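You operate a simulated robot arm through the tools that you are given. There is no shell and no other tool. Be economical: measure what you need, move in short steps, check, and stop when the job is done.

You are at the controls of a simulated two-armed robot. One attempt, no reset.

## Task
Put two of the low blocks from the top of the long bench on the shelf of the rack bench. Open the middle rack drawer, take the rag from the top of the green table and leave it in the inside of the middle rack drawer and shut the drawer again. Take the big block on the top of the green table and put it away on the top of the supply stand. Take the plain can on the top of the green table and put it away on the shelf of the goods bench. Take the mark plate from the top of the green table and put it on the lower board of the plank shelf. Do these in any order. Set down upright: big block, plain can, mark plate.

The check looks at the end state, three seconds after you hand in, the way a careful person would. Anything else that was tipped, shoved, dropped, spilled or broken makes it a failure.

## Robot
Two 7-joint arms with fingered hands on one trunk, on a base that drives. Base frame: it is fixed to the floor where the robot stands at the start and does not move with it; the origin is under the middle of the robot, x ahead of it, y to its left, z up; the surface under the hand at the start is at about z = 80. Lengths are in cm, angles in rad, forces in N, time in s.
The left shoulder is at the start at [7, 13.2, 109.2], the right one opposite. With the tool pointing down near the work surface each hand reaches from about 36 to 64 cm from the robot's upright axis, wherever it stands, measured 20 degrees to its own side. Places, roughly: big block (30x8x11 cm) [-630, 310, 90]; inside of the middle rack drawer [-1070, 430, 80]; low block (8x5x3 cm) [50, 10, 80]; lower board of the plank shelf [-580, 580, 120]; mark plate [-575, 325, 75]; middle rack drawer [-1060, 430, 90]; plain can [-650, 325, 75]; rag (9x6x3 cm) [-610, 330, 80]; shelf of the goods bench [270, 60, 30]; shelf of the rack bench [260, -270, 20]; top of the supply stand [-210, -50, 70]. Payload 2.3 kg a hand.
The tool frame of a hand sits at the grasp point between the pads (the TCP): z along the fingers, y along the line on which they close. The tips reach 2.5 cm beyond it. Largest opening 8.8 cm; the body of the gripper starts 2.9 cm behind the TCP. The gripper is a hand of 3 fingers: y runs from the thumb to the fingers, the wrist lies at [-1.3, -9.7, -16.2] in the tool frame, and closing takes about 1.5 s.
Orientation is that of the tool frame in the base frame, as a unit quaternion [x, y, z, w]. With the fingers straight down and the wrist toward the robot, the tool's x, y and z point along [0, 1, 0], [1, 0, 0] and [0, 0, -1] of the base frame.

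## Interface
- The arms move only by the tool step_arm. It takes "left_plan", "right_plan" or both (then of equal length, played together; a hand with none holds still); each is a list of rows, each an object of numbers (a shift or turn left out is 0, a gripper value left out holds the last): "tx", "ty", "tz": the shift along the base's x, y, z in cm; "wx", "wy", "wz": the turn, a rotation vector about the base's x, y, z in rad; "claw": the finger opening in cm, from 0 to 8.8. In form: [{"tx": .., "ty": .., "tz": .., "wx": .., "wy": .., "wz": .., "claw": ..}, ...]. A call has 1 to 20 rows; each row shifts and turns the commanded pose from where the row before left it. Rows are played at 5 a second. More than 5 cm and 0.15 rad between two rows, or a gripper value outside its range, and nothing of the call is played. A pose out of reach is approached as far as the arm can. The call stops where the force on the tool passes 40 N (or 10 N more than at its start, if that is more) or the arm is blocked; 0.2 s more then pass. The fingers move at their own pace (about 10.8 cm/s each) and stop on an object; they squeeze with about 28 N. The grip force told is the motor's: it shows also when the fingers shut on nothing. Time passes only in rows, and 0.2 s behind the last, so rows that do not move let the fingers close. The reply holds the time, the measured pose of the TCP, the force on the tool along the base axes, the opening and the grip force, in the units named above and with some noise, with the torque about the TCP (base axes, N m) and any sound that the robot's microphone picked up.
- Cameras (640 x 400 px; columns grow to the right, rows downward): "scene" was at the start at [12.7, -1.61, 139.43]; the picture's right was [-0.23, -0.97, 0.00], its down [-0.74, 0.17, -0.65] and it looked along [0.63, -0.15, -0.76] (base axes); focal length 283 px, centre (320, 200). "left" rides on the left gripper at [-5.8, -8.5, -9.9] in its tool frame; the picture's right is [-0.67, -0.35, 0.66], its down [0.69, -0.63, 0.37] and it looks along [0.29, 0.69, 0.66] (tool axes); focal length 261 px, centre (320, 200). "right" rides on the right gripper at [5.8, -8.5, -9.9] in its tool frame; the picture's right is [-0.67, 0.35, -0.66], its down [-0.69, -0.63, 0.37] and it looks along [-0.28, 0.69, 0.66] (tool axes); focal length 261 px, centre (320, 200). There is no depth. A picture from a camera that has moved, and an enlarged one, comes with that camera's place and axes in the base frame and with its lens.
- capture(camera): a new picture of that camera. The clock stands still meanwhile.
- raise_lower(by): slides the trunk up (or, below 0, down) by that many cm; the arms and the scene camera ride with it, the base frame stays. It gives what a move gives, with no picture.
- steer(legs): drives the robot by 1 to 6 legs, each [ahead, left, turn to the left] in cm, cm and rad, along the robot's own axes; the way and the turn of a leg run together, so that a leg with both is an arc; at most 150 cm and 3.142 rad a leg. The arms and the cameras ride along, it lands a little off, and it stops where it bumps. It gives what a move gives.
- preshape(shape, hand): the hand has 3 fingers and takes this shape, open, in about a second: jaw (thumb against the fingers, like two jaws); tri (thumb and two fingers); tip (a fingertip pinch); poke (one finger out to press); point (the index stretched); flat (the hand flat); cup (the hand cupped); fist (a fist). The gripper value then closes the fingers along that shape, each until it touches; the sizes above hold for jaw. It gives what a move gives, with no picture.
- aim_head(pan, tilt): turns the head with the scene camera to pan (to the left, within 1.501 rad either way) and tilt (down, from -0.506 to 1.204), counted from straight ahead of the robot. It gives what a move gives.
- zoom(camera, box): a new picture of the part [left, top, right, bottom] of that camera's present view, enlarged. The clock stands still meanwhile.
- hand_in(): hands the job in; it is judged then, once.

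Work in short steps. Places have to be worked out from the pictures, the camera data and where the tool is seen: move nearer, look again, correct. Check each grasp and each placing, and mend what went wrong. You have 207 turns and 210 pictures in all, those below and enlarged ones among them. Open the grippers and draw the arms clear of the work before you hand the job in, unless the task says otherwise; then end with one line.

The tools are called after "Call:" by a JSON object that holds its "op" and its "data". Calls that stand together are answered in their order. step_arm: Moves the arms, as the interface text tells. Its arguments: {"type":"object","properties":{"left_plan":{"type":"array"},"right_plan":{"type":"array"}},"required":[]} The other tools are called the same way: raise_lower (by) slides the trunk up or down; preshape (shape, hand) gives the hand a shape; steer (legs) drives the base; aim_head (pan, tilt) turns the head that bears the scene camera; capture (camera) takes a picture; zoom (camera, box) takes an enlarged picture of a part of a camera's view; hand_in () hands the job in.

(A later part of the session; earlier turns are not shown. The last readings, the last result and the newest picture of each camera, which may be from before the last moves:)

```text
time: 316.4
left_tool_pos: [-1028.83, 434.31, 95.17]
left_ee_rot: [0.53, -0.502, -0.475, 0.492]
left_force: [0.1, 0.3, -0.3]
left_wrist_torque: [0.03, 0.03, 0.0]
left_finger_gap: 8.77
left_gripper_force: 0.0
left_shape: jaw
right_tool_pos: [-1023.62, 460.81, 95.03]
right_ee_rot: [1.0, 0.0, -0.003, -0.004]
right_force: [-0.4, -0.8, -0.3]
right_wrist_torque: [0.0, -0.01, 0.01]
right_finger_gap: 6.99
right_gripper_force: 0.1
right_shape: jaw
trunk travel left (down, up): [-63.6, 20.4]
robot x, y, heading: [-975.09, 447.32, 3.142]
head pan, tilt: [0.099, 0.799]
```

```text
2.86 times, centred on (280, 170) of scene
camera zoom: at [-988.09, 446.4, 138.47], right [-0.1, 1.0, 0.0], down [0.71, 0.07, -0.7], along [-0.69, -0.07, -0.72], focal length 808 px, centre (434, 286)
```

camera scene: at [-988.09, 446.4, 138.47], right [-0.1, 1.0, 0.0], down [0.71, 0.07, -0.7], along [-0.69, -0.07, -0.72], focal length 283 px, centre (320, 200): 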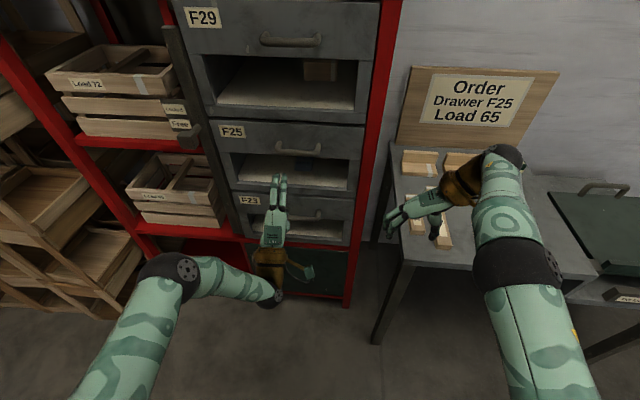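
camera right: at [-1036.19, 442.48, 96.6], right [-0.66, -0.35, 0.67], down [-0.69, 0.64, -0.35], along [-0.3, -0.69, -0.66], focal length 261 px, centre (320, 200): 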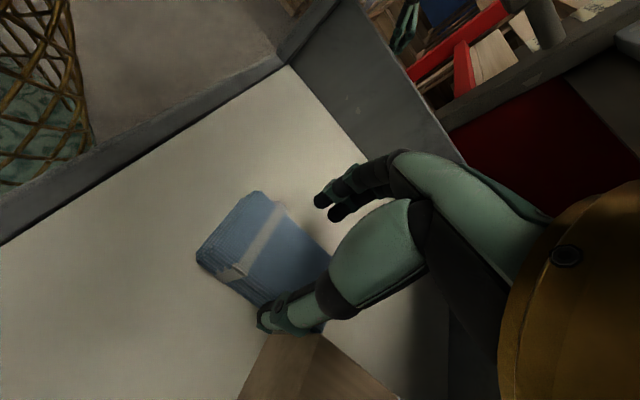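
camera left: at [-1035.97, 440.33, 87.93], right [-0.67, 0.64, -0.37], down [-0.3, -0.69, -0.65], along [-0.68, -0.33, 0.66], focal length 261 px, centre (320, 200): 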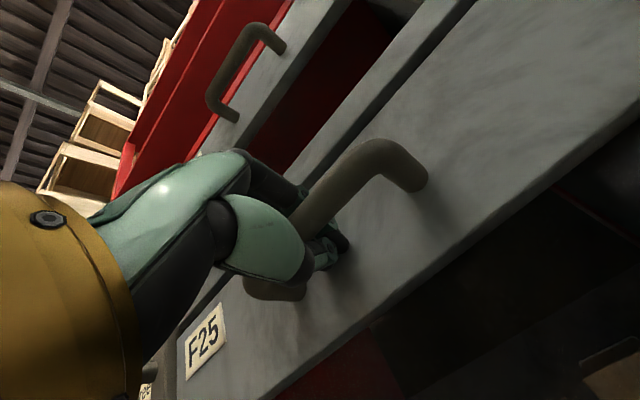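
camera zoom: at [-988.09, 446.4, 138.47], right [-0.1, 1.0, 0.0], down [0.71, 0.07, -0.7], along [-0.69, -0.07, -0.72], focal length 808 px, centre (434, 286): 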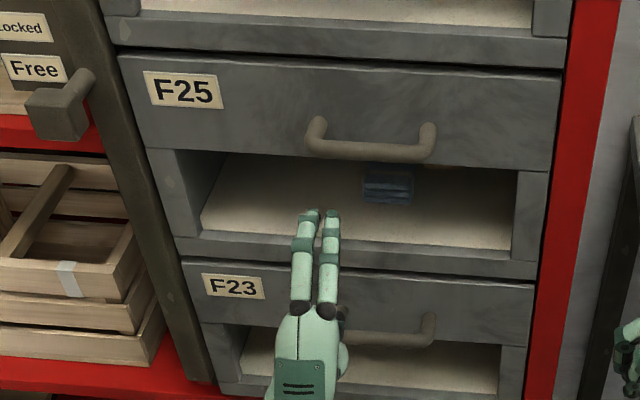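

The rag is in the drawer, which is shut with its lever untouched. Back to the green table: I retrace the route past the crates and turn to face the table.

Call:
{"op": "steer", "data": {"legs": [[0, -57, 0], [-115, 0, 0], [-130, 40, 0], [-90, 30, 0], [0, 0, 1.571]]}}

Call:
{"op": "step_arm", "data": {"left_plan": [{"wx": -0.145, "ty": 0.5, "tz": 0.8}, {"wx": -0.145, "ty": 0.5, "tz": 0.8}, {"wx": -0.145, "ty": 0.5, "tz": 0.8}, {"wx": -0.145, "ty": 0.5, "tz": 0.8}, {"wx": -0.145, "ty": 0.5, "tz": 0.8}, {"wx": -0.145, "ty": 0.5, "tz": 0.8}, {"wx": -0.145, "ty": 0.5, "tz": 0.8}, {"wx": -0.145, "ty": 0.5, "tz": 0.8}, {"wx": -0.145, "ty": 0.5, "tz": 0.8}, {"wx": -0.145, "ty": 0.5, "tz": 0.8}, {}]}}

Call:
{"op": "aim_head", "data": {"pan": 0, "tilt": 0.7}}

Call:
{"op": "capture", "data": {"camera": "scene"}}

```text
time: 339.8
left_tool_pos: [-628.01, 380.34, 95.28]
left_ee_rot: [0.728, 0.02, 0.012, 0.685]
left_force: [0.4, 0.2, 0.0]
left_wrist_torque: [0.0, 0.0, 0.02]
left_finger_gap: 8.77
left_gripper_force: 0.0
left_shape: jaw
right_tool_pos: [-654.3, 385.66, 95.25]
right_ee_rot: [0.707, 0.707, -0.006, -0.001]
right_force: [-0.3, 0.1, 0.2]
right_wrist_torque: [-0.01, 0.02, -0.01]
right_finger_gap: 6.96
right_gripper_force: 0.2
right_shape: jaw
trunk travel left (down, up): [-63.6, 20.4]
robot x, y, heading: [-641.0, 434.05, -1.568]
head pan, tilt: [0.099, 0.799]
```

```text
time: 342.2
left_tool_pos: [-631.74, 387.43, 106.11]
left_ee_rot: [0.307, 0.024, -0.021, 0.951]
left_force: [0.2, -0.2, 0.5]
left_wrist_torque: [-0.04, -0.01, 0.01]
left_finger_gap: 8.76
left_gripper_force: 0.1
left_shape: jaw
left hand out of reach, approached as far as the arm can: row 5, 6, 7, 8, 9, 10
right_tool_pos: [-654.32, 385.63, 95.22]
right_ee_rot: [0.706, 0.708, -0.005, -0.001]
right_force: [-0.2, -0.7, -0.1]
right_wrist_torque: [0.01, 0.03, -0.03]
right_finger_gap: 6.99
right_gripper_force: 0.1
right_shape: jaw
trunk travel left (down, up): [-63.6, 20.4]
robot x, y, heading: [-640.54, 434.23, -1.57]
head pan, tilt: [0.099, 0.799]
```

```text
time: 342.9
left_tool_pos: [-631.81, 387.43, 106.06]
left_ee_rot: [0.309, 0.023, -0.02, 0.951]
left_force: [-0.2, -0.5, -0.6]
left_wrist_torque: [0.02, 0.01, 0.03]
left_finger_gap: 8.78
left_gripper_force: 0.0
left_shape: jaw
right_tool_pos: [-654.35, 385.7, 95.11]
right_ee_rot: [0.707, 0.707, -0.006, -0.001]
right_force: [-0.5, -0.2, 0.7]
right_wrist_torque: [0.0, -0.03, 0.02]
right_finger_gap: 6.95
right_gripper_force: 0.1
right_shape: jaw
trunk travel left (down, up): [-63.6, 20.4]
robot x, y, heading: [-640.52, 434.05, -1.57]
head pan, tilt: [0.0, 0.7]
```

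```text
106 pictures are left
camera scene: at [-640.74, 420.78, 139.31], right [-1.0, 0.0, 0.0], down [0.0, 0.64, -0.76], along [0.0, -0.76, -0.64], focal length 283 px, centre (320, 200)
```

scene: 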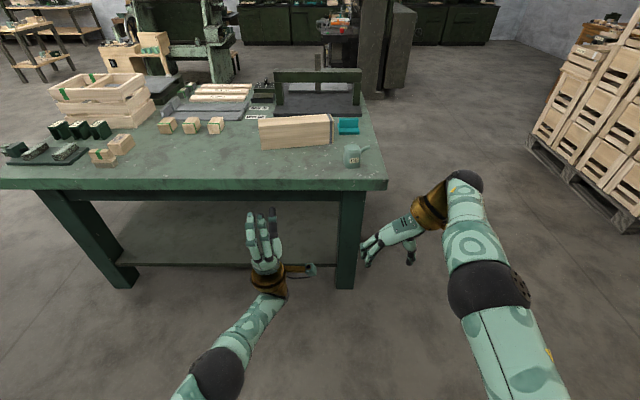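

I pitched the wrong way; the hand points up. I turn it +2.5 rad about x to point down.

Call:
{"op": "step_arm", "data": {"left_plan": [{"wx": 0.14, "ty": -0.4, "tz": -0.6}, {"wx": 0.14, "ty": -0.4, "tz": -0.6}, {"wx": 0.14, "ty": -0.4, "tz": -0.6}, {"wx": 0.14, "ty": -0.4, "tz": -0.6}, {"wx": 0.14, "ty": -0.4, "tz": -0.6}, {"wx": 0.14, "ty": -0.4, "tz": -0.6}, {"wx": 0.14, "ty": -0.4, "tz": -0.6}, {"wx": 0.14, "ty": -0.4, "tz": -0.6}, {"wx": 0.14, "tz": -0.6}, {"wx": 0.14}, {"wx": 0.14}, {"wx": 0.14}, {"wx": 0.14}, {"wx": 0.14}, {"wx": 0.14}, {"wx": 0.14}, {"wx": 0.14}, {"wx": 0.133}, {}]}}

Call:
{"op": "zoom", "data": {"camera": "scene", "box": [230, 90, 400, 200]}}

```text
time: 346.9
left_tool_pos: [-632.8, 380.1, 99.62]
left_ee_rot: [0.97, 0.044, 0.017, 0.24]
left_force: [0.6, 0.2, -0.2]
left_wrist_torque: [0.0, 0.0, 0.01]
left_finger_gap: 8.8
left_gripper_force: 0.0
left_shape: jaw
left hand out of reach, approached as far as the arm can: row 1, 2, 3, 4, 5, 6, 7, 8
right_tool_pos: [-654.17, 385.67, 95.19]
right_ee_rot: [0.707, 0.708, -0.005, -0.001]
right_force: [0.4, 0.1, -0.2]
right_wrist_torque: [0.0, 0.02, -0.01]
right_finger_gap: 6.98
right_gripper_force: 0.0
right_shape: jaw
trunk travel left (down, up): [-63.6, 20.4]
robot x, y, heading: [-640.98, 434.56, -1.571]
head pan, tilt: [0.0, 0.7]
```

```text
3.64 times, centred on (315, 145) of scene
camera zoom: at [-640.73, 420.78, 139.32], right [-1.0, 0.0, 0.0], down [0.0, 0.64, -0.76], along [0.0, -0.76, -0.64], focal length 1028 px, centre (338, 400)
```

zoom: 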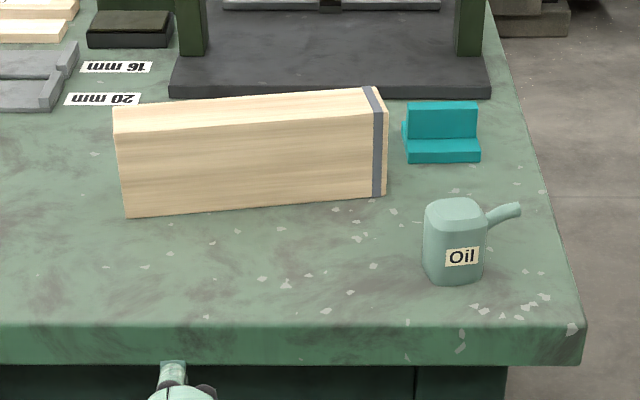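

The can ("Oil", spout to −x) stands at about (−652.5, 330); the block's centre is about (−631, 312.5), turned 0.15 rad. I'll take the block with the right hand and the can with the left. Here in free space I finish turning the left hand down and turn the right hand into the normal pose.

Call:
{"op": "step_arm", "data": {"left_plan": [{"wx": 0.1, "tx": 0.4}, {"wx": 0.1, "tx": 0.4}, {"wx": 0.1, "tx": 0.4}, {"wx": 0.1, "tx": 0.4}, {"wx": 0.085, "tx": 0.4}, {}, {}, {}, {}, {}, {}, {}], "right_plan": [{"wz": -0.13, "ty": -1}, {"wz": -0.13, "ty": -1}, {"wz": -0.13, "ty": -1}, {"wz": -0.13, "ty": -1}, {"wz": -0.13, "ty": -1}, {"wz": -0.13, "ty": -1}, {"wz": -0.13, "ty": -1}, {"wz": -0.13, "ty": -1}, {"wz": -0.13, "ty": -1}, {"wz": -0.13, "ty": -1}, {"wz": -0.12, "ty": -1, "claw": 8.8}, {}]}}

```text
time: 349.5
left_tool_pos: [-630.97, 380.24, 99.63]
left_ee_rot: [0.999, 0.039, 0.027, 0.002]
left_force: [0.5, -0.9, -0.3]
left_wrist_torque: [-0.02, -0.01, 0.01]
left_finger_gap: 8.78
left_gripper_force: 0.1
left_shape: jaw
right_tool_pos: [-654.31, 374.61, 95.24]
right_ee_rot: [0.997, 0.075, -0.005, -0.004]
right_force: [-0.5, -0.5, -0.2]
right_wrist_torque: [-0.02, -0.01, 0.02]
right_finger_gap: 8.77
right_gripper_force: 0.1
right_shape: jaw
trunk travel left (down, up): [-63.6, 20.4]
robot x, y, heading: [-640.73, 434.09, -1.567]
head pan, tilt: [0.0, 0.7]
```

Both hands are set. I raise the trunk 8 cm and drive to put the right hand over the block.

Call:
{"op": "raise_lower", "data": {"by": 8}}

Call:
{"op": "steer", "data": {"legs": [[60, 23.5, 0]]}}

Call:
{"op": "capture", "data": {"camera": "right"}}

Call:
{"op": "capture", "data": {"camera": "scene"}}

```text
time: 350.7
left_tool_pos: [-630.86, 380.11, 107.51]
left_ee_rot: [0.999, 0.038, 0.027, 0.002]
left_force: [0.0, -1.5, -0.2]
left_wrist_torque: [-0.04, -0.01, 0.01]
left_finger_gap: 8.77
left_gripper_force: 0.0
left_shape: jaw
right_tool_pos: [-654.4, 374.63, 103.2]
right_ee_rot: [0.997, 0.076, -0.004, -0.004]
right_force: [0.0, 0.7, -0.2]
right_wrist_torque: [0.02, -0.01, -0.02]
right_finger_gap: 8.75
right_gripper_force: 0.1
right_shape: jaw
trunk travel left (down, up): [-71.6, 12.4]
robot x, y, heading: [-640.84, 434.03, -1.566]
head pan, tilt: [0.0, 0.7]
```

```text
time: 354.3
left_tool_pos: [-606.9, 320.36, 107.64]
left_ee_rot: [0.999, 0.042, 0.026, 0.001]
left_force: [-0.7, 0.4, -0.4]
left_wrist_torque: [-0.02, 0.03, -0.02]
left_finger_gap: 8.79
left_gripper_force: 0.1
left_shape: jaw
right_tool_pos: [-630.11, 314.82, 103.32]
right_ee_rot: [0.997, 0.08, -0.003, -0.004]
right_force: [-0.4, 0.2, 0.2]
right_wrist_torque: [-0.03, -0.01, -0.03]
right_finger_gap: 8.76
right_gripper_force: 0.1
right_shape: jaw
trunk travel left (down, up): [-71.6, 12.4]
robot x, y, heading: [-617.07, 374.6, -1.56]
head pan, tilt: [0.0, 0.7]
```

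```text
104 pictures are left
camera right: at [-625.55, 324.01, 113.26], right [-0.6, -0.45, 0.66], down [-0.78, 0.52, -0.36], along [-0.18, -0.73, -0.66], focal length 261 px, centre (320, 200)
```

right: 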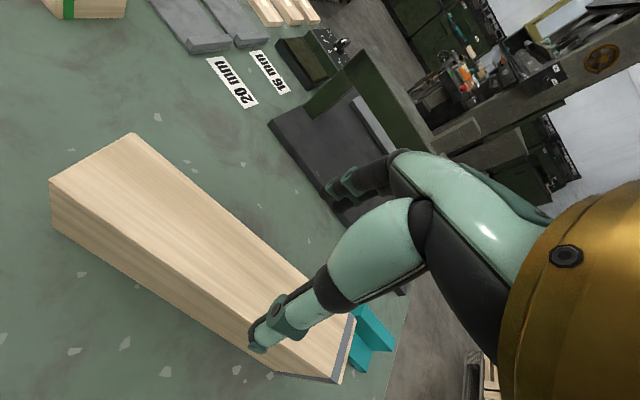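

```text
103 pictures are left
camera scene: at [-616.81, 361.0, 147.33], right [-1.0, -0.01, 0.0], down [-0.01, 0.64, -0.77], along [0.01, -0.77, -0.64], focal length 283 px, centre (320, 200)
```

scene: 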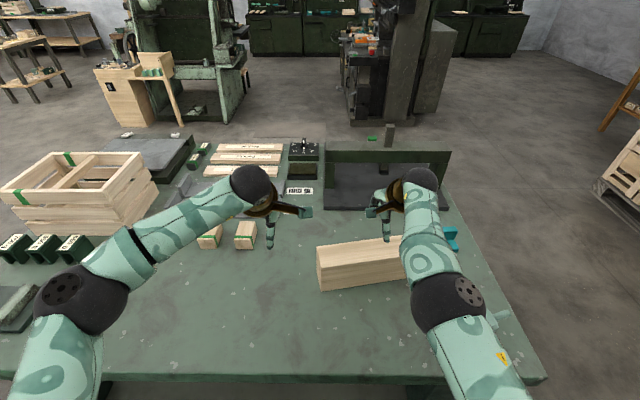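

The block's centre is (−630.3, 313.1), at an angle 0.17, about 7 cm wide. I shift 1.7 cm and go down to just above it.

Call:
{"op": "step_arm", "data": {"right_plan": [{"ty": -1.7, "wz": 0.01}, {"tz": -3}, {"tz": -3}, {"tz": -2}, {}]}}

Call:
{"op": "capture", "data": {"camera": "right"}}

```text
time: 355.5
left_tool_pos: [-606.74, 320.34, 107.54]
left_ee_rot: [0.999, 0.042, 0.027, 0.002]
left_force: [0.8, 0.1, 0.0]
left_wrist_torque: [-0.02, 0.01, 0.0]
left_finger_gap: 8.77
left_gripper_force: 0.0
left_shape: jaw
right_tool_pos: [-630.4, 313.97, 95.59]
right_ee_rot: [0.996, 0.084, -0.004, -0.004]
right_force: [0.4, -0.7, -0.2]
right_wrist_torque: [0.01, -0.03, 0.0]
right_finger_gap: 8.77
right_gripper_force: 0.1
right_shape: jaw
right hand out of reach, approached as far as the arm can: row 1
trunk travel left (down, up): [-71.6, 12.4]
robot x, y, heading: [-616.82, 374.53, -1.558]
head pan, tilt: [0.0, 0.7]
```

```text
102 pictures are left
camera right: at [-625.95, 323.31, 105.56], right [-0.6, -0.46, 0.66], down [-0.78, 0.51, -0.36], along [-0.17, -0.73, -0.66], focal length 261 px, centre (320, 200)
```

right: 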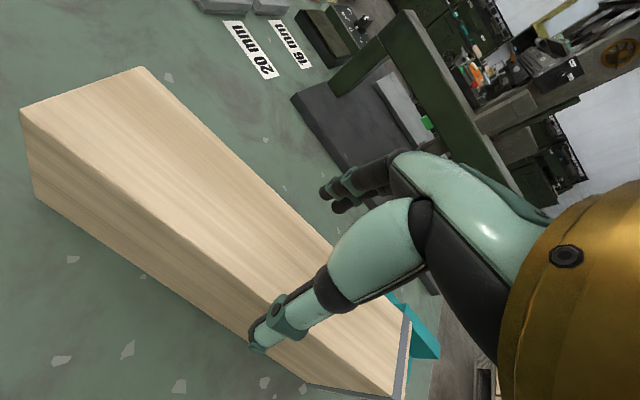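

Centre at this x is y≈313.5. I nudge 0.5 cm and descend to z≈89.3.

Call:
{"op": "step_arm", "data": {"right_plan": [{"tz": -1, "ty": -0.5}, {}, {"tz": -2}, {"tz": -1.5}, {"tz": -1}, {"tz": -0.8}, {}]}}

Call:
{"op": "capture", "data": {"camera": "right"}}

```text
time: 356.9
left_tool_pos: [-606.6, 320.45, 107.52]
left_ee_rot: [0.999, 0.043, 0.025, 0.001]
left_force: [-0.5, -0.4, -0.1]
left_wrist_torque: [0.04, 0.03, 0.01]
left_finger_gap: 8.77
left_gripper_force: 0.0
left_shape: jaw
right_tool_pos: [-630.02, 314.54, 89.74]
right_ee_rot: [0.997, 0.083, -0.004, 0.009]
right_force: [0.7, -7.7, 19.9]
right_wrist_torque: [-0.83, -0.23, -0.1]
right_finger_gap: 8.79
right_gripper_force: 0.1
right_shape: jaw
right hand out of reach, approached as far as the arm can: row 1, 4, 6
trunk travel left (down, up): [-71.6, 12.4]
robot x, y, heading: [-616.92, 374.35, -1.561]
head pan, tilt: [0.0, 0.7]
stopped in row 7 (right hand): the force on the tool passed its limit at 44 N (the readings are from after the stop); the commanded pose is now the measured one
```

```text
101 pictures are left
camera right: at [-625.51, 324.09, 99.55], right [-0.6, -0.44, 0.67], down [-0.78, 0.5, -0.37], along [-0.17, -0.74, -0.65], focal length 261 px, centre (320, 200)
```

right: 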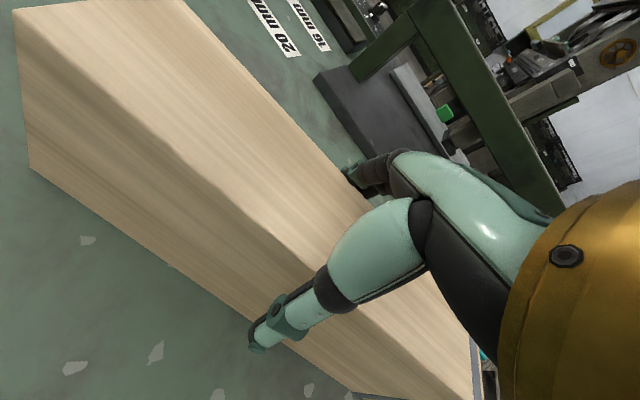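

The fingers straddle the block and the palm just touches its top. I close here.

Call:
{"op": "step_arm", "data": {"right_plan": [{"tz": 0.3}, {"claw": 4}, {}, {}, {}, {}, {}, {}, {}]}}

Call:
{"op": "capture", "data": {"camera": "right"}}

```text
time: 358.9
left_tool_pos: [-606.83, 320.07, 107.54]
left_ee_rot: [0.999, 0.042, 0.027, 0.001]
left_force: [-0.1, -0.2, 0.1]
left_wrist_torque: [0.03, -0.02, 0.02]
left_finger_gap: 8.8
left_gripper_force: 0.1
left_shape: jaw
right_tool_pos: [-630.08, 314.68, 89.51]
right_ee_rot: [0.997, 0.082, -0.003, 0.002]
right_force: [0.5, 0.6, -0.3]
right_wrist_torque: [0.05, 0.02, 0.02]
right_finger_gap: 6.26
right_gripper_force: 28.1
right_shape: jaw
trunk travel left (down, up): [-71.6, 12.4]
robot x, y, heading: [-616.91, 374.27, -1.564]
head pan, tilt: [0.0, 0.7]
```

```text
100 pictures are left
camera right: at [-625.76, 324.01, 99.44], right [-0.6, -0.45, 0.66], down [-0.78, 0.51, -0.36], along [-0.17, -0.73, -0.66], focal length 261 px, centre (320, 200)
```

right: 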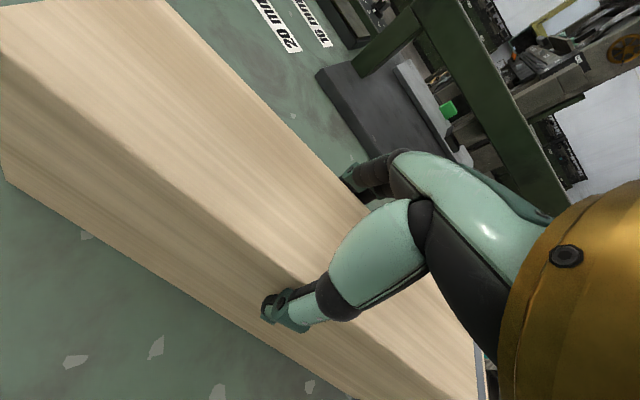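

Gripped (6.3 cm, 28 N). I lift by the trunk 5 cm and check for sag.

Call:
{"op": "raise_lower", "data": {"by": 5}}

Call:
{"op": "capture", "data": {"camera": "scene"}}

Call:
{"op": "capture", "data": {"camera": "right"}}

```text
time: 359.8
left_tool_pos: [-606.79, 319.84, 112.42]
left_ee_rot: [0.999, 0.042, 0.028, -0.001]
left_force: [-0.6, 0.3, -0.5]
left_wrist_torque: [-0.03, 0.0, -0.01]
left_finger_gap: 8.79
left_gripper_force: 0.1
left_shape: jaw
right_tool_pos: [-630.21, 314.46, 94.24]
right_ee_rot: [0.997, 0.083, -0.002, 0.001]
right_force: [0.9, 0.5, -11.4]
right_wrist_torque: [0.04, -0.12, 0.0]
right_finger_gap: 6.27
right_gripper_force: 28.0
right_shape: jaw
trunk travel left (down, up): [-76.6, 7.4]
robot x, y, heading: [-616.55, 374.37, -1.563]
head pan, tilt: [0.0, 0.7]
```

```text
99 pictures are left
camera scene: at [-616.89, 360.34, 152.26], right [-1.0, -0.01, 0.0], down [-0.01, 0.65, -0.76], along [0.01, -0.76, -0.65], focal length 283 px, centre (320, 200)
```

scene: 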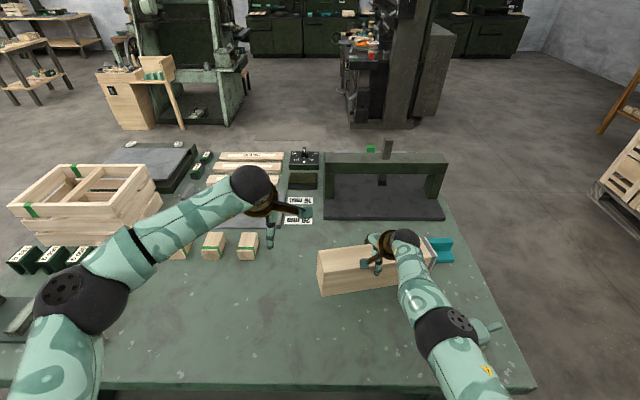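

```text
98 pictures are left
camera right: at [-625.79, 323.81, 104.35], right [-0.6, -0.45, 0.66], down [-0.78, 0.51, -0.36], along [-0.17, -0.73, -0.66], focal length 261 px, centre (320, 200)
```

right: 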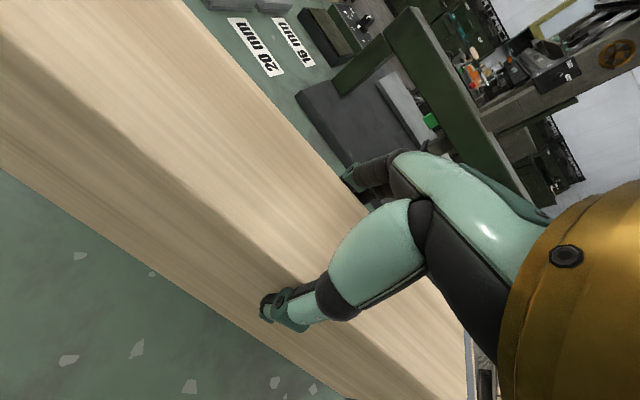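

The block is held level (11 N). I raise 7 cm more, back away, move the right hand outward 8 cm and straighten the left hand, then shift right for the can.

Call:
{"op": "raise_lower", "data": {"by": 7}}

Call:
{"op": "steer", "data": {"legs": [[-50, 0, 0]]}}

Call:
{"op": "step_arm", "data": {"left_plan": [{"wy": 0.054, "wz": -0.08, "tz": -2}, {"tz": -2}, {"tz": -2}, {"tz": -2}, {"tz": -2}, {}], "right_plan": [{"tx": -2}, {"tx": -2}, {"tx": -2}, {"tx": -2}, {}, {}]}}

Call:
{"op": "steer", "data": {"legs": [[0, -46, -0.005], [25, 0, 0]]}}

Call:
{"op": "capture", "data": {"camera": "scene"}}

Call:
{"op": "capture", "data": {"camera": "left"}}

```text
time: 360.9
left_tool_pos: [-606.81, 319.91, 119.38]
left_ee_rot: [0.999, 0.043, 0.027, 0.0]
left_force: [-0.6, 0.2, -0.1]
left_wrist_torque: [-0.02, 0.0, -0.05]
left_finger_gap: 8.79
left_gripper_force: 0.2
left_shape: jaw
right_tool_pos: [-630.17, 314.51, 101.4]
right_ee_rot: [0.997, 0.084, -0.003, 0.001]
right_force: [0.0, 0.3, -11.6]
right_wrist_torque: [0.07, -0.13, -0.01]
right_finger_gap: 6.25
right_gripper_force: 27.9
right_shape: jaw
trunk travel left (down, up): [-83.6, 0.4]
robot x, y, heading: [-616.67, 374.31, -1.562]
head pan, tilt: [0.0, 0.7]
```

```text
time: 363.8
left_tool_pos: [-607.27, 369.67, 119.26]
left_ee_rot: [0.999, 0.041, 0.028, -0.001]
left_force: [-0.5, 0.1, -0.6]
left_wrist_torque: [0.02, 0.0, 0.03]
left_finger_gap: 8.79
left_gripper_force: 0.0
left_shape: jaw
right_tool_pos: [-630.8, 364.31, 101.39]
right_ee_rot: [0.997, 0.082, -0.003, 0.001]
right_force: [0.1, 0.5, -11.8]
right_wrist_torque: [0.03, -0.11, -0.01]
right_finger_gap: 6.27
right_gripper_force: 28.2
right_shape: jaw
trunk travel left (down, up): [-83.6, 0.4]
robot x, y, heading: [-617.6, 424.31, -1.562]
head pan, tilt: [0.0, 0.7]
```

```text
time: 365.2
left_tool_pos: [-607.52, 369.84, 109.48]
left_ee_rot: [1.0, 0.001, 0.0, -0.001]
left_force: [0.0, -0.9, 0.7]
left_wrist_torque: [0.01, 0.03, 0.02]
left_finger_gap: 8.79
left_gripper_force: 0.1
left_shape: jaw
right_tool_pos: [-638.88, 364.43, 101.32]
right_ee_rot: [0.997, 0.083, -0.003, 0.002]
right_force: [0.8, -0.5, -11.9]
right_wrist_torque: [0.06, -0.1, 0.04]
right_finger_gap: 6.26
right_gripper_force: 27.7
right_shape: jaw
trunk travel left (down, up): [-83.6, 0.4]
robot x, y, heading: [-617.59, 424.09, -1.554]
head pan, tilt: [0.0, 0.7]
```

```text
time: 369.4
left_tool_pos: [-653.82, 345.65, 109.73]
left_ee_rot: [1.0, -0.003, 0.001, 0.001]
left_force: [-0.1, -0.1, -0.3]
left_wrist_torque: [0.0, 0.0, 0.03]
left_finger_gap: 8.79
left_gripper_force: 0.1
left_shape: jaw
right_tool_pos: [-685.18, 340.41, 101.5]
right_ee_rot: [0.997, 0.079, -0.002, 0.003]
right_force: [-0.1, 0.1, -11.5]
right_wrist_torque: [0.08, -0.08, 0.0]
right_finger_gap: 6.26
right_gripper_force: 27.7
right_shape: jaw
trunk travel left (down, up): [-83.6, 0.4]
robot x, y, heading: [-663.03, 399.47, -1.573]
head pan, tilt: [0.0, 0.7]
```

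```text
97 pictures are left
camera scene: at [-663.38, 386.25, 159.31], right [-1.0, 0.0, 0.0], down [0.0, 0.64, -0.76], along [0.0, -0.76, -0.64], focal length 283 px, centre (320, 200)
```

scene: 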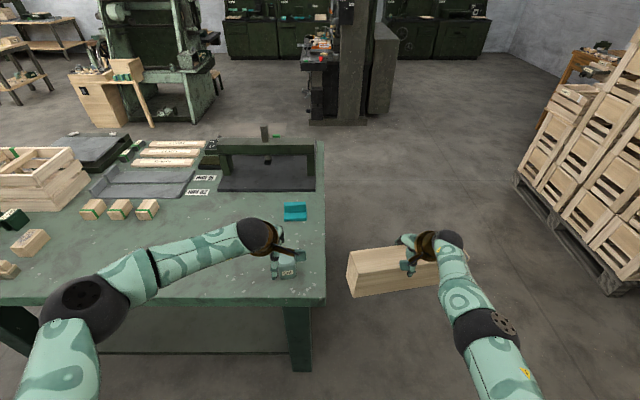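

```text
96 pictures are left
camera left: at [-659.52, 353.99, 119.56], right [-0.67, 0.35, -0.66], down [0.69, 0.62, -0.37], along [0.28, -0.7, -0.66], focal length 261 px, centre (320, 200)
```

left: 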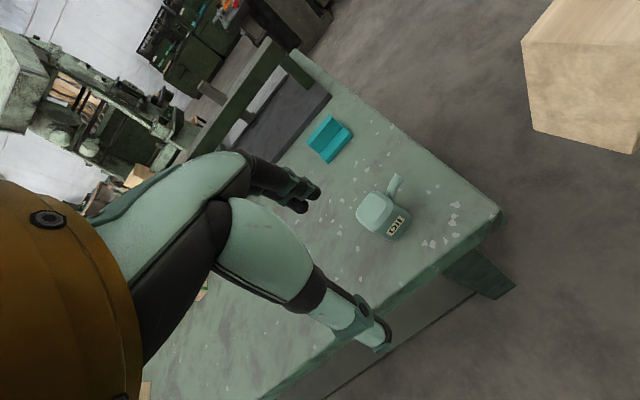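

The can's centre is about (−653, 331.3), its top z≈89. I drive 14 cm ahead and lower the left hand to just above it.

Call:
{"op": "steer", "data": {"legs": [[14, 0, 0]]}}

Call:
{"op": "step_arm", "data": {"left_plan": [{"tx": 0.6, "tz": -3}, {"tz": -3}, {"tz": -3}, {"tz": -2}, {"tz": -1}, {}]}}

Call:
{"op": "capture", "data": {"camera": "left"}}

```text
time: 370.7
left_tool_pos: [-653.9, 332.0, 110.05]
left_ee_rot: [1.0, -0.004, 0.001, 0.003]
left_force: [-0.6, -0.5, -0.3]
left_wrist_torque: [-0.02, 0.03, -0.01]
left_finger_gap: 8.78
left_gripper_force: 0.1
left_shape: jaw
right_tool_pos: [-685.22, 326.87, 101.79]
right_ee_rot: [0.997, 0.079, -0.003, 0.004]
right_force: [-0.1, 1.5, -11.7]
right_wrist_torque: [0.07, -0.1, 0.02]
right_finger_gap: 6.27
right_gripper_force: 27.8
right_shape: jaw
trunk travel left (down, up): [-83.6, 0.4]
robot x, y, heading: [-663.07, 385.68, -1.572]
head pan, tilt: [0.0, 0.7]
```

```text
time: 372.1
left_tool_pos: [-653.24, 331.23, 97.59]
left_ee_rot: [1.0, -0.004, 0.0, 0.001]
left_force: [-0.2, 0.4, -0.1]
left_wrist_torque: [-0.02, -0.02, -0.01]
left_finger_gap: 8.79
left_gripper_force: 0.1
left_shape: jaw
right_tool_pos: [-685.23, 326.29, 101.32]
right_ee_rot: [0.997, 0.078, -0.002, 0.001]
right_force: [0.7, -0.7, -13.2]
right_wrist_torque: [0.02, -0.09, 0.0]
right_finger_gap: 6.31
right_gripper_force: 28.5
right_shape: jaw
trunk travel left (down, up): [-83.6, 0.4]
robot x, y, heading: [-663.0, 385.61, -1.571]
head pan, tilt: [0.0, 0.7]
```

```text
95 pictures are left
camera left: at [-658.95, 339.7, 107.54], right [-0.67, 0.35, -0.66], down [0.69, 0.63, -0.36], along [0.28, -0.7, -0.66], focal length 261 px, centre (320, 200)
```

left: 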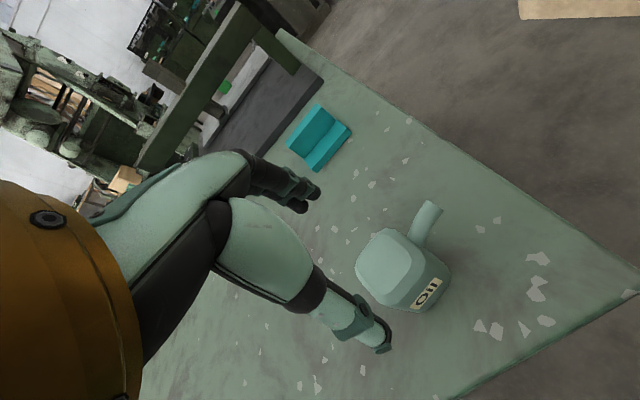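

The can is at (−653.7, 330.7), directly below. I descend to z≈87 and close.

Call:
{"op": "step_arm", "data": {"left_plan": [{"tx": -0.3, "ty": -0.5, "tz": -2}, {"tz": -3}, {"tz": -3}, {"tz": -1.5}, {"tz": -0.8}, {}]}}

Call:
{"op": "capture", "data": {"camera": "left"}}

```text
time: 373.5
left_tool_pos: [-652.8, 331.59, 88.44]
left_ee_rot: [1.0, -0.003, 0.0, -0.001]
left_force: [-0.2, -0.2, 0.4]
left_wrist_torque: [0.04, 0.02, 0.01]
left_finger_gap: 8.76
left_gripper_force: 0.1
left_shape: jaw
left hand out of reach, approached as far as the arm can: row 3, 4, 5
right_tool_pos: [-685.38, 326.17, 101.47]
right_ee_rot: [0.997, 0.078, -0.002, 0.001]
right_force: [-0.1, 0.4, -12.2]
right_wrist_torque: [0.03, -0.11, -0.02]
right_finger_gap: 6.28
right_gripper_force: 28.3
right_shape: jaw
trunk travel left (down, up): [-83.6, 0.4]
robot x, y, heading: [-663.45, 385.54, -1.572]
head pan, tilt: [0.0, 0.7]
```

```text
94 pictures are left
camera left: at [-658.52, 340.05, 98.14], right [-0.67, 0.35, -0.66], down [0.69, 0.63, -0.36], along [0.28, -0.7, -0.66], focal length 261 px, centre (320, 200)
```

left: 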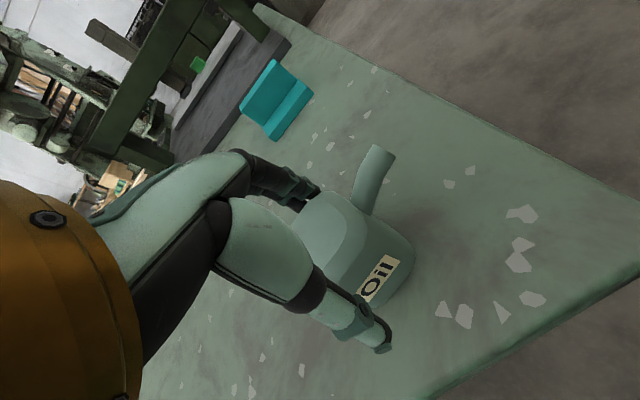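

The arm is at its lower limit, so I lower the trunk 1.5 cm and close.

Call:
{"op": "raise_lower", "data": {"by": -1.6}}

Call:
{"op": "step_arm", "data": {"left_plan": [{"tx": -0.7}, {"claw": 3}, {}, {}, {}, {}, {}, {}, {}]}}

Call:
{"op": "capture", "data": {"camera": "left"}}

```text
time: 374.1
left_tool_pos: [-652.74, 331.55, 86.56]
left_ee_rot: [1.0, -0.004, 0.001, -0.001]
left_force: [1.0, -1.2, 0.4]
left_wrist_torque: [0.01, 0.02, 0.01]
left_finger_gap: 8.79
left_gripper_force: 0.0
left_shape: jaw
right_tool_pos: [-685.33, 326.29, 99.68]
right_ee_rot: [0.997, 0.078, -0.003, 0.0]
right_force: [-0.6, 0.7, -12.4]
right_wrist_torque: [0.03, -0.12, 0.03]
right_finger_gap: 6.27
right_gripper_force: 28.0
right_shape: jaw
trunk travel left (down, up): [-82.0, 2.0]
robot x, y, heading: [-663.47, 385.57, -1.574]
head pan, tilt: [0.0, 0.7]
```

```text
time: 376.1
left_tool_pos: [-653.44, 331.57, 86.75]
left_ee_rot: [1.0, -0.004, 0.001, 0.0]
left_force: [-0.4, 0.2, -1.2]
left_wrist_torque: [0.0, -0.01, 0.02]
left_finger_gap: 4.9
left_gripper_force: 28.1
left_shape: jaw
right_tool_pos: [-685.24, 326.14, 99.64]
right_ee_rot: [0.997, 0.079, -0.003, 0.0]
right_force: [1.1, 0.0, -12.5]
right_wrist_torque: [0.06, -0.11, 0.0]
right_finger_gap: 6.26
right_gripper_force: 27.5
right_shape: jaw
trunk travel left (down, up): [-82.0, 2.0]
robot x, y, heading: [-663.31, 385.79, -1.568]
head pan, tilt: [0.0, 0.7]
```

```text
93 pictures are left
camera left: at [-659.15, 340.04, 96.53], right [-0.67, 0.35, -0.66], down [0.69, 0.63, -0.36], along [0.28, -0.7, -0.66], focal length 261 px, centre (320, 200)
```

left: 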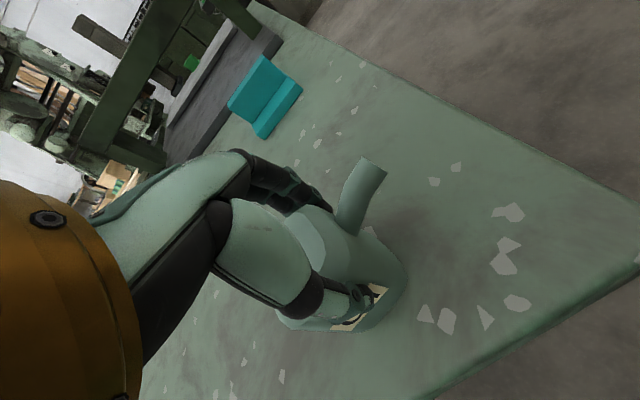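

Gripped. I lift the can with the arm and check that it hangs upright.

Call:
{"op": "step_arm", "data": {"left_plan": [{"tz": 1}, {"tz": 3}, {"tz": 4}, {"tz": 4}, {"tz": 3}, {}]}}

Call:
{"op": "capture", "data": {"camera": "left"}}

```text
time: 377.5
left_tool_pos: [-653.43, 331.49, 101.68]
left_ee_rot: [1.0, -0.004, 0.0, -0.001]
left_force: [-0.1, 0.4, -1.3]
left_wrist_torque: [-0.01, 0.03, 0.0]
left_finger_gap: 4.92
left_gripper_force: 28.0
left_shape: jaw
right_tool_pos: [-685.29, 326.26, 99.58]
right_ee_rot: [0.997, 0.078, -0.003, 0.001]
right_force: [-0.5, 0.3, -12.9]
right_wrist_torque: [0.05, -0.13, -0.01]
right_finger_gap: 6.26
right_gripper_force: 28.0
right_shape: jaw
trunk travel left (down, up): [-82.0, 2.0]
robot x, y, heading: [-663.26, 385.63, -1.57]
head pan, tilt: [0.0, 0.7]
```

```text
92 pictures are left
camera left: at [-659.25, 339.93, 111.51], right [-0.67, 0.35, -0.66], down [0.69, 0.63, -0.36], along [0.28, -0.7, -0.66], focal length 261 px, centre (320, 200)
```

left: 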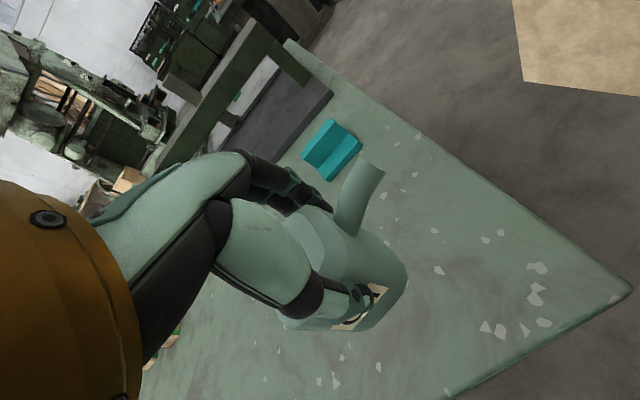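

The can hangs upright. Both loads are secure, so I drive back around the table's right end towards the supply stand.

Call:
{"op": "steer", "data": {"legs": [[-40, 0, 0], [0, 112, 0], [0, 112, 0], [100, 0, 0], [100, 0, 0], [55, 113, 0]]}}

Call:
{"op": "steer", "data": {"legs": [[55, 113, 0], [55, 113, 0], [105, 0, 0], [0, 0, -1.571]]}}

Call:
{"op": "capture", "data": {"camera": "scene"}}

```text
time: 406.4
left_tool_pos: [-306.74, 120.02, 101.63]
left_ee_rot: [1.0, 0.022, 0.001, -0.001]
left_force: [0.1, -0.6, -1.4]
left_wrist_torque: [0.02, 0.01, 0.02]
left_finger_gap: 4.9
left_gripper_force: 27.7
left_shape: jaw
right_tool_pos: [-338.14, 113.04, 99.7]
right_ee_rot: [0.995, 0.104, -0.002, 0.0]
right_force: [-0.4, 0.0, -12.7]
right_wrist_torque: [0.05, -0.08, 0.0]
right_finger_gap: 6.25
right_gripper_force: 28.0
right_shape: jaw
trunk travel left (down, up): [-82.0, 2.0]
robot x, y, heading: [-318.96, 173.53, -1.524]
head pan, tilt: [0.0, 0.7]
```

```text
time: 427.6
left_tool_pos: [-134.16, -42.83, 101.59]
left_ee_rot: [0.731, -0.683, 0.001, -0.001]
left_force: [0.8, 1.0, -1.7]
left_wrist_torque: [0.06, 0.0, 0.0]
left_finger_gap: 4.84
left_gripper_force: 27.4
left_shape: jaw
right_tool_pos: [-141.8, -11.53, 99.63]
right_ee_rot: [0.784, -0.621, -0.001, -0.001]
right_force: [0.3, -0.5, -11.6]
right_wrist_torque: [-0.09, -0.04, -0.01]
right_finger_gap: 6.24
right_gripper_force: 28.6
right_shape: jaw
trunk travel left (down, up): [-82.0, 2.0]
robot x, y, heading: [-80.83, -29.19, -3.066]
head pan, tilt: [0.0, 0.7]
```

```text
91 pictures are left
camera scene: at [-94.82, -29.75, 157.66], right [-0.07, 1.0, 0.0], down [0.65, 0.05, -0.76], along [-0.76, -0.06, -0.65], focal length 283 px, centre (320, 200)
```

scene: 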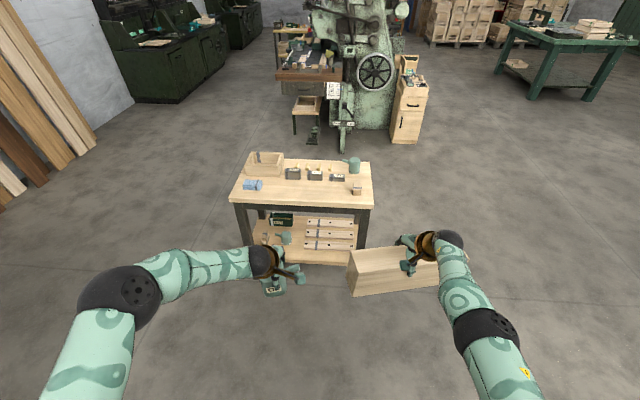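

The supply stand top is z≈70, x −230…−195, y −79…−13. Its front strip, between the blue item (y≈−67) and the small block (y≈−23), is free: about 43×16 cm. I line up so the block goes to about (−204, −46).

Call:
{"op": "steer", "data": {"legs": [[0, 36, -0.075], [45, 0, 0]]}}

Call:
{"op": "step_arm", "data": {"right_plan": [{"wz": -0.08}, {"wz": -0.08}, {}, {}, {}], "left_plan": [{"tz": 2}, {"tz": 2}, {"tz": 2}, {"tz": 2}, {}]}}

Call:
{"op": "aim_head", "data": {"pan": -0.2, "tilt": 0.9}}

Call:
{"op": "capture", "data": {"camera": "scene"}}

```text
time: 432.3
left_tool_pos: [-179.29, -75.89, 101.79]
left_ee_rot: [0.708, -0.707, 0.001, 0.0]
left_force: [-0.1, -0.9, -2.1]
left_wrist_torque: [0.04, -0.02, 0.04]
left_finger_gap: 4.82
left_gripper_force: 28.3
left_shape: jaw
right_tool_pos: [-184.91, -44.05, 99.75]
right_ee_rot: [0.763, -0.646, -0.003, -0.001]
right_force: [0.3, 0.1, -12.6]
right_wrist_torque: [-0.07, -0.03, -0.01]
right_finger_gap: 6.23
right_gripper_force: 27.9
right_shape: jaw
trunk travel left (down, up): [-82.0, 2.0]
robot x, y, heading: [-125.61, -65.41, -3.132]
head pan, tilt: [0.0, 0.7]
```

```text
time: 433.5
left_tool_pos: [-179.48, -75.94, 109.75]
left_ee_rot: [0.708, -0.707, 0.002, 0.0]
left_force: [-0.1, 0.8, -2.1]
left_wrist_torque: [0.02, 0.03, 0.0]
left_finger_gap: 4.84
left_gripper_force: 28.8
left_shape: jaw
right_tool_pos: [-185.07, -44.19, 99.64]
right_ee_rot: [0.709, -0.705, -0.002, -0.002]
right_force: [0.4, 0.7, -12.2]
right_wrist_torque: [-0.08, -0.04, 0.0]
right_finger_gap: 6.23
right_gripper_force: 27.8
right_shape: jaw
trunk travel left (down, up): [-82.0, 2.0]
robot x, y, heading: [-125.41, -65.5, -3.132]
head pan, tilt: [0.0, 0.7]
```

```text
time: 434.2
left_tool_pos: [-179.62, -75.97, 109.71]
left_ee_rot: [0.708, -0.706, 0.001, 0.0]
left_force: [-0.5, 0.5, -0.9]
left_wrist_torque: [0.02, -0.01, -0.02]
left_finger_gap: 4.87
left_gripper_force: 28.4
left_shape: jaw
right_tool_pos: [-185.14, -44.04, 99.71]
right_ee_rot: [0.709, -0.705, -0.002, -0.002]
right_force: [-0.2, -0.1, -12.7]
right_wrist_torque: [-0.09, -0.02, 0.0]
right_finger_gap: 6.23
right_gripper_force: 28.7
right_shape: jaw
trunk travel left (down, up): [-82.0, 2.0]
robot x, y, heading: [-125.48, -65.57, -3.134]
head pan, tilt: [-0.201, 0.901]
```

```text
90 pictures are left
camera scene: at [-138.36, -63.8, 156.06], right [0.19, 0.98, 0.0], down [0.77, -0.15, -0.62], along [-0.61, 0.12, -0.79], focal length 283 px, centre (320, 200)
```

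scene: 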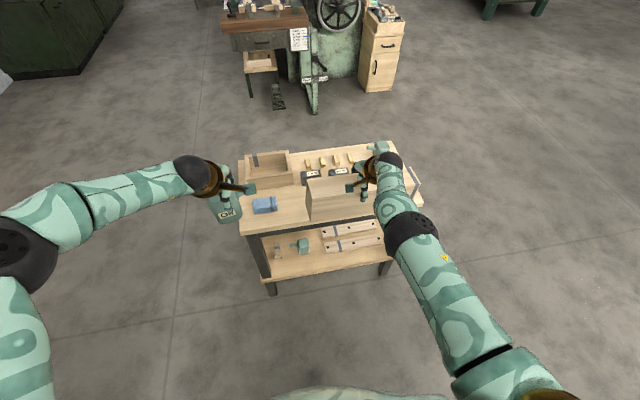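

All consistent. I drive 18.5 cm ahead so the block is over (−203.5, −45.5), lower the trunk 12 cm and look.

Call:
{"op": "steer", "data": {"legs": [[18.5, 1.5, -0.006]]}}

Call:
{"op": "raise_lower", "data": {"by": -12}}

Call:
{"op": "capture", "data": {"camera": "scene"}}

Call:
{"op": "capture", "data": {"camera": "right"}}

```text
time: 435.7
left_tool_pos: [-197.91, -77.14, 109.93]
left_ee_rot: [-0.706, 0.708, 0.0, -0.001]
left_force: [-0.1, 0.2, -2.3]
left_wrist_torque: [0.01, 0.01, 0.0]
left_finger_gap: 4.86
left_gripper_force: 28.0
left_shape: jaw
right_tool_pos: [-203.25, -45.44, 99.84]
right_ee_rot: [-0.707, 0.707, 0.003, 0.0]
right_force: [1.2, 0.8, -12.0]
right_wrist_torque: [-0.06, -0.06, 0.0]
right_finger_gap: 6.22
right_gripper_force: 28.4
right_shape: jaw
trunk travel left (down, up): [-82.0, 2.0]
robot x, y, heading: [-143.87, -66.92, -3.143]
head pan, tilt: [-0.201, 0.901]
```

```text
time: 437.2
left_tool_pos: [-198.27, -77.11, 97.63]
left_ee_rot: [-0.706, 0.708, -0.002, 0.0]
left_force: [-0.4, 0.4, -1.9]
left_wrist_torque: [0.03, 0.0, 0.0]
left_finger_gap: 4.87
left_gripper_force: 28.6
left_shape: jaw
right_tool_pos: [-203.58, -45.43, 87.62]
right_ee_rot: [-0.707, 0.707, 0.001, 0.003]
right_force: [-0.6, 0.4, -11.7]
right_wrist_torque: [-0.08, -0.03, -0.01]
right_finger_gap: 6.24
right_gripper_force: 27.8
right_shape: jaw
trunk travel left (down, up): [-70.0, 14.0]
robot x, y, heading: [-144.35, -67.02, -3.14]
head pan, tilt: [-0.201, 0.901]
```

```text
89 pictures are left
camera scene: at [-156.95, -65.35, 144.05], right [0.2, 0.98, 0.0], down [0.77, -0.15, -0.62], along [-0.61, 0.12, -0.79], focal length 283 px, centre (320, 200)
```

scene: 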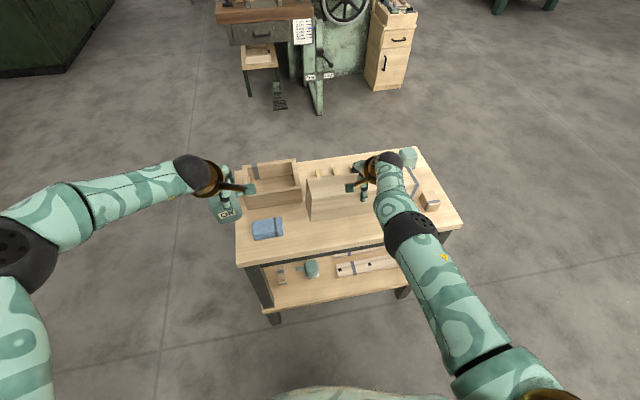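

```text
88 pictures are left
camera right: at [-195.02, -51.26, 97.54], right [-0.35, 0.67, 0.66], down [0.63, 0.69, -0.36], along [-0.69, 0.29, -0.66], focal length 261 px, centre (320, 200)
```

right: 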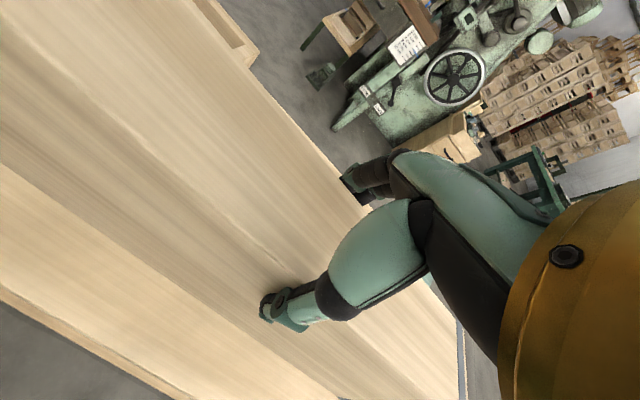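

The block is over the free strip. I lower the right hand with the arm, gently to contact.

Call:
{"op": "step_arm", "data": {"right_plan": [{"tz": -2}, {"tz": -2}, {"tz": -1.5}, {"tz": -1}, {"tz": -0.5}, {}]}}

Call:
{"op": "capture", "data": {"camera": "scene"}}

```text
time: 438.6
left_tool_pos: [-198.13, -77.26, 97.7]
left_ee_rot: [-0.706, 0.708, -0.001, 0.0]
left_force: [0.1, -0.1, -0.5]
left_wrist_torque: [0.01, 0.0, -0.02]
left_finger_gap: 4.83
left_gripper_force: 28.0
left_shape: jaw
right_tool_pos: [-201.91, -45.91, 80.6]
right_ee_rot: [0.707, -0.707, -0.001, -0.002]
right_force: [0.6, -0.2, -11.1]
right_wrist_torque: [-0.04, 0.03, 0.02]
right_finger_gap: 6.2
right_gripper_force: 28.0
right_shape: jaw
right hand out of reach, approached as far as the arm can: row 2, 3, 4
trunk travel left (down, up): [-70.0, 14.0]
robot x, y, heading: [-144.02, -67.09, -3.139]
head pan, tilt: [-0.201, 0.901]
```

```text
87 pictures are left
camera scene: at [-156.88, -65.33, 144.06], right [0.2, 0.98, 0.0], down [0.77, -0.15, -0.62], along [-0.61, 0.12, -0.79], focal length 283 px, centre (320, 200)
```

scene: 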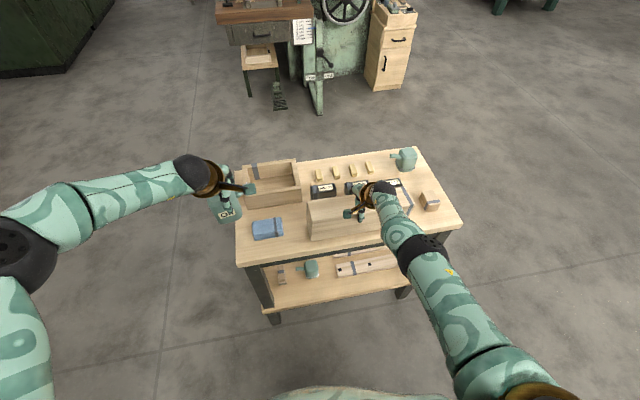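

Still clear; the arm is at its reach limit. I drive 1.2 cm ahead and lower with the trunk for the last bit.

Call:
{"op": "steer", "data": {"legs": [[1.2, 0, 0]]}}

Call:
{"op": "raise_lower", "data": {"by": -1.2}}

Call:
{"op": "raise_lower", "data": {"by": -0.8}}

Call:
{"op": "capture", "data": {"camera": "right"}}

```text
time: 439.4
left_tool_pos: [-199.18, -77.27, 97.7]
left_ee_rot: [-0.707, 0.708, 0.0, -0.001]
left_force: [1.0, 0.4, -0.4]
left_wrist_torque: [-0.01, 0.0, 0.02]
left_finger_gap: 4.85
left_gripper_force: 28.0
left_shape: jaw
right_tool_pos: [-202.9, -45.86, 80.79]
right_ee_rot: [-0.707, 0.707, 0.002, 0.001]
right_force: [0.0, 0.1, -11.0]
right_wrist_torque: [-0.08, -0.01, 0.02]
right_finger_gap: 6.19
right_gripper_force: 27.9
right_shape: jaw
trunk travel left (down, up): [-70.0, 14.0]
robot x, y, heading: [-145.43, -66.88, -3.14]
head pan, tilt: [-0.201, 0.901]
```

```text
time: 440.0
left_tool_pos: [-199.2, -77.37, 96.52]
left_ee_rot: [-0.706, 0.708, 0.001, 0.0]
left_force: [0.5, 0.2, -1.0]
left_wrist_torque: [0.0, 0.01, 0.0]
left_finger_gap: 4.85
left_gripper_force: 27.3
left_shape: jaw
right_tool_pos: [-202.81, -45.92, 79.43]
right_ee_rot: [0.707, -0.707, -0.002, -0.003]
right_force: [1.4, -1.6, -4.6]
right_wrist_torque: [0.09, 0.07, -0.01]
right_finger_gap: 6.21
right_gripper_force: 28.1
right_shape: jaw
trunk travel left (down, up): [-68.8, 15.2]
robot x, y, heading: [-145.23, -67.08, -3.137]
head pan, tilt: [-0.201, 0.901]
```

```text
time: 440.6
left_tool_pos: [-198.84, -77.57, 96.04]
left_ee_rot: [-0.706, 0.708, 0.002, -0.001]
left_force: [0.1, 0.1, -1.4]
left_wrist_torque: [0.03, 0.0, 0.02]
left_finger_gap: 4.84
left_gripper_force: 28.1
left_shape: jaw
right_tool_pos: [-202.65, -46.11, 79.45]
right_ee_rot: [0.707, -0.707, -0.008, 0.001]
right_force: [-7.6, 1.3, 26.0]
right_wrist_torque: [0.09, -0.01, -0.08]
right_finger_gap: 6.15
right_gripper_force: 28.5
right_shape: jaw
trunk travel left (down, up): [-68.0, 16.0]
robot x, y, heading: [-145.21, -67.26, -3.134]
head pan, tilt: [-0.201, 0.901]
```

```text
86 pictures are left
camera right: at [-194.05, -51.91, 89.21], right [-0.34, 0.66, 0.67], down [0.62, 0.69, -0.37], along [-0.7, 0.29, -0.65], focal length 261 px, centre (320, 200)
```

right: 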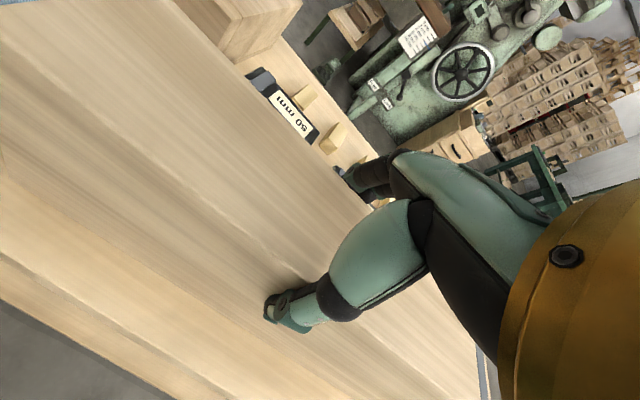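

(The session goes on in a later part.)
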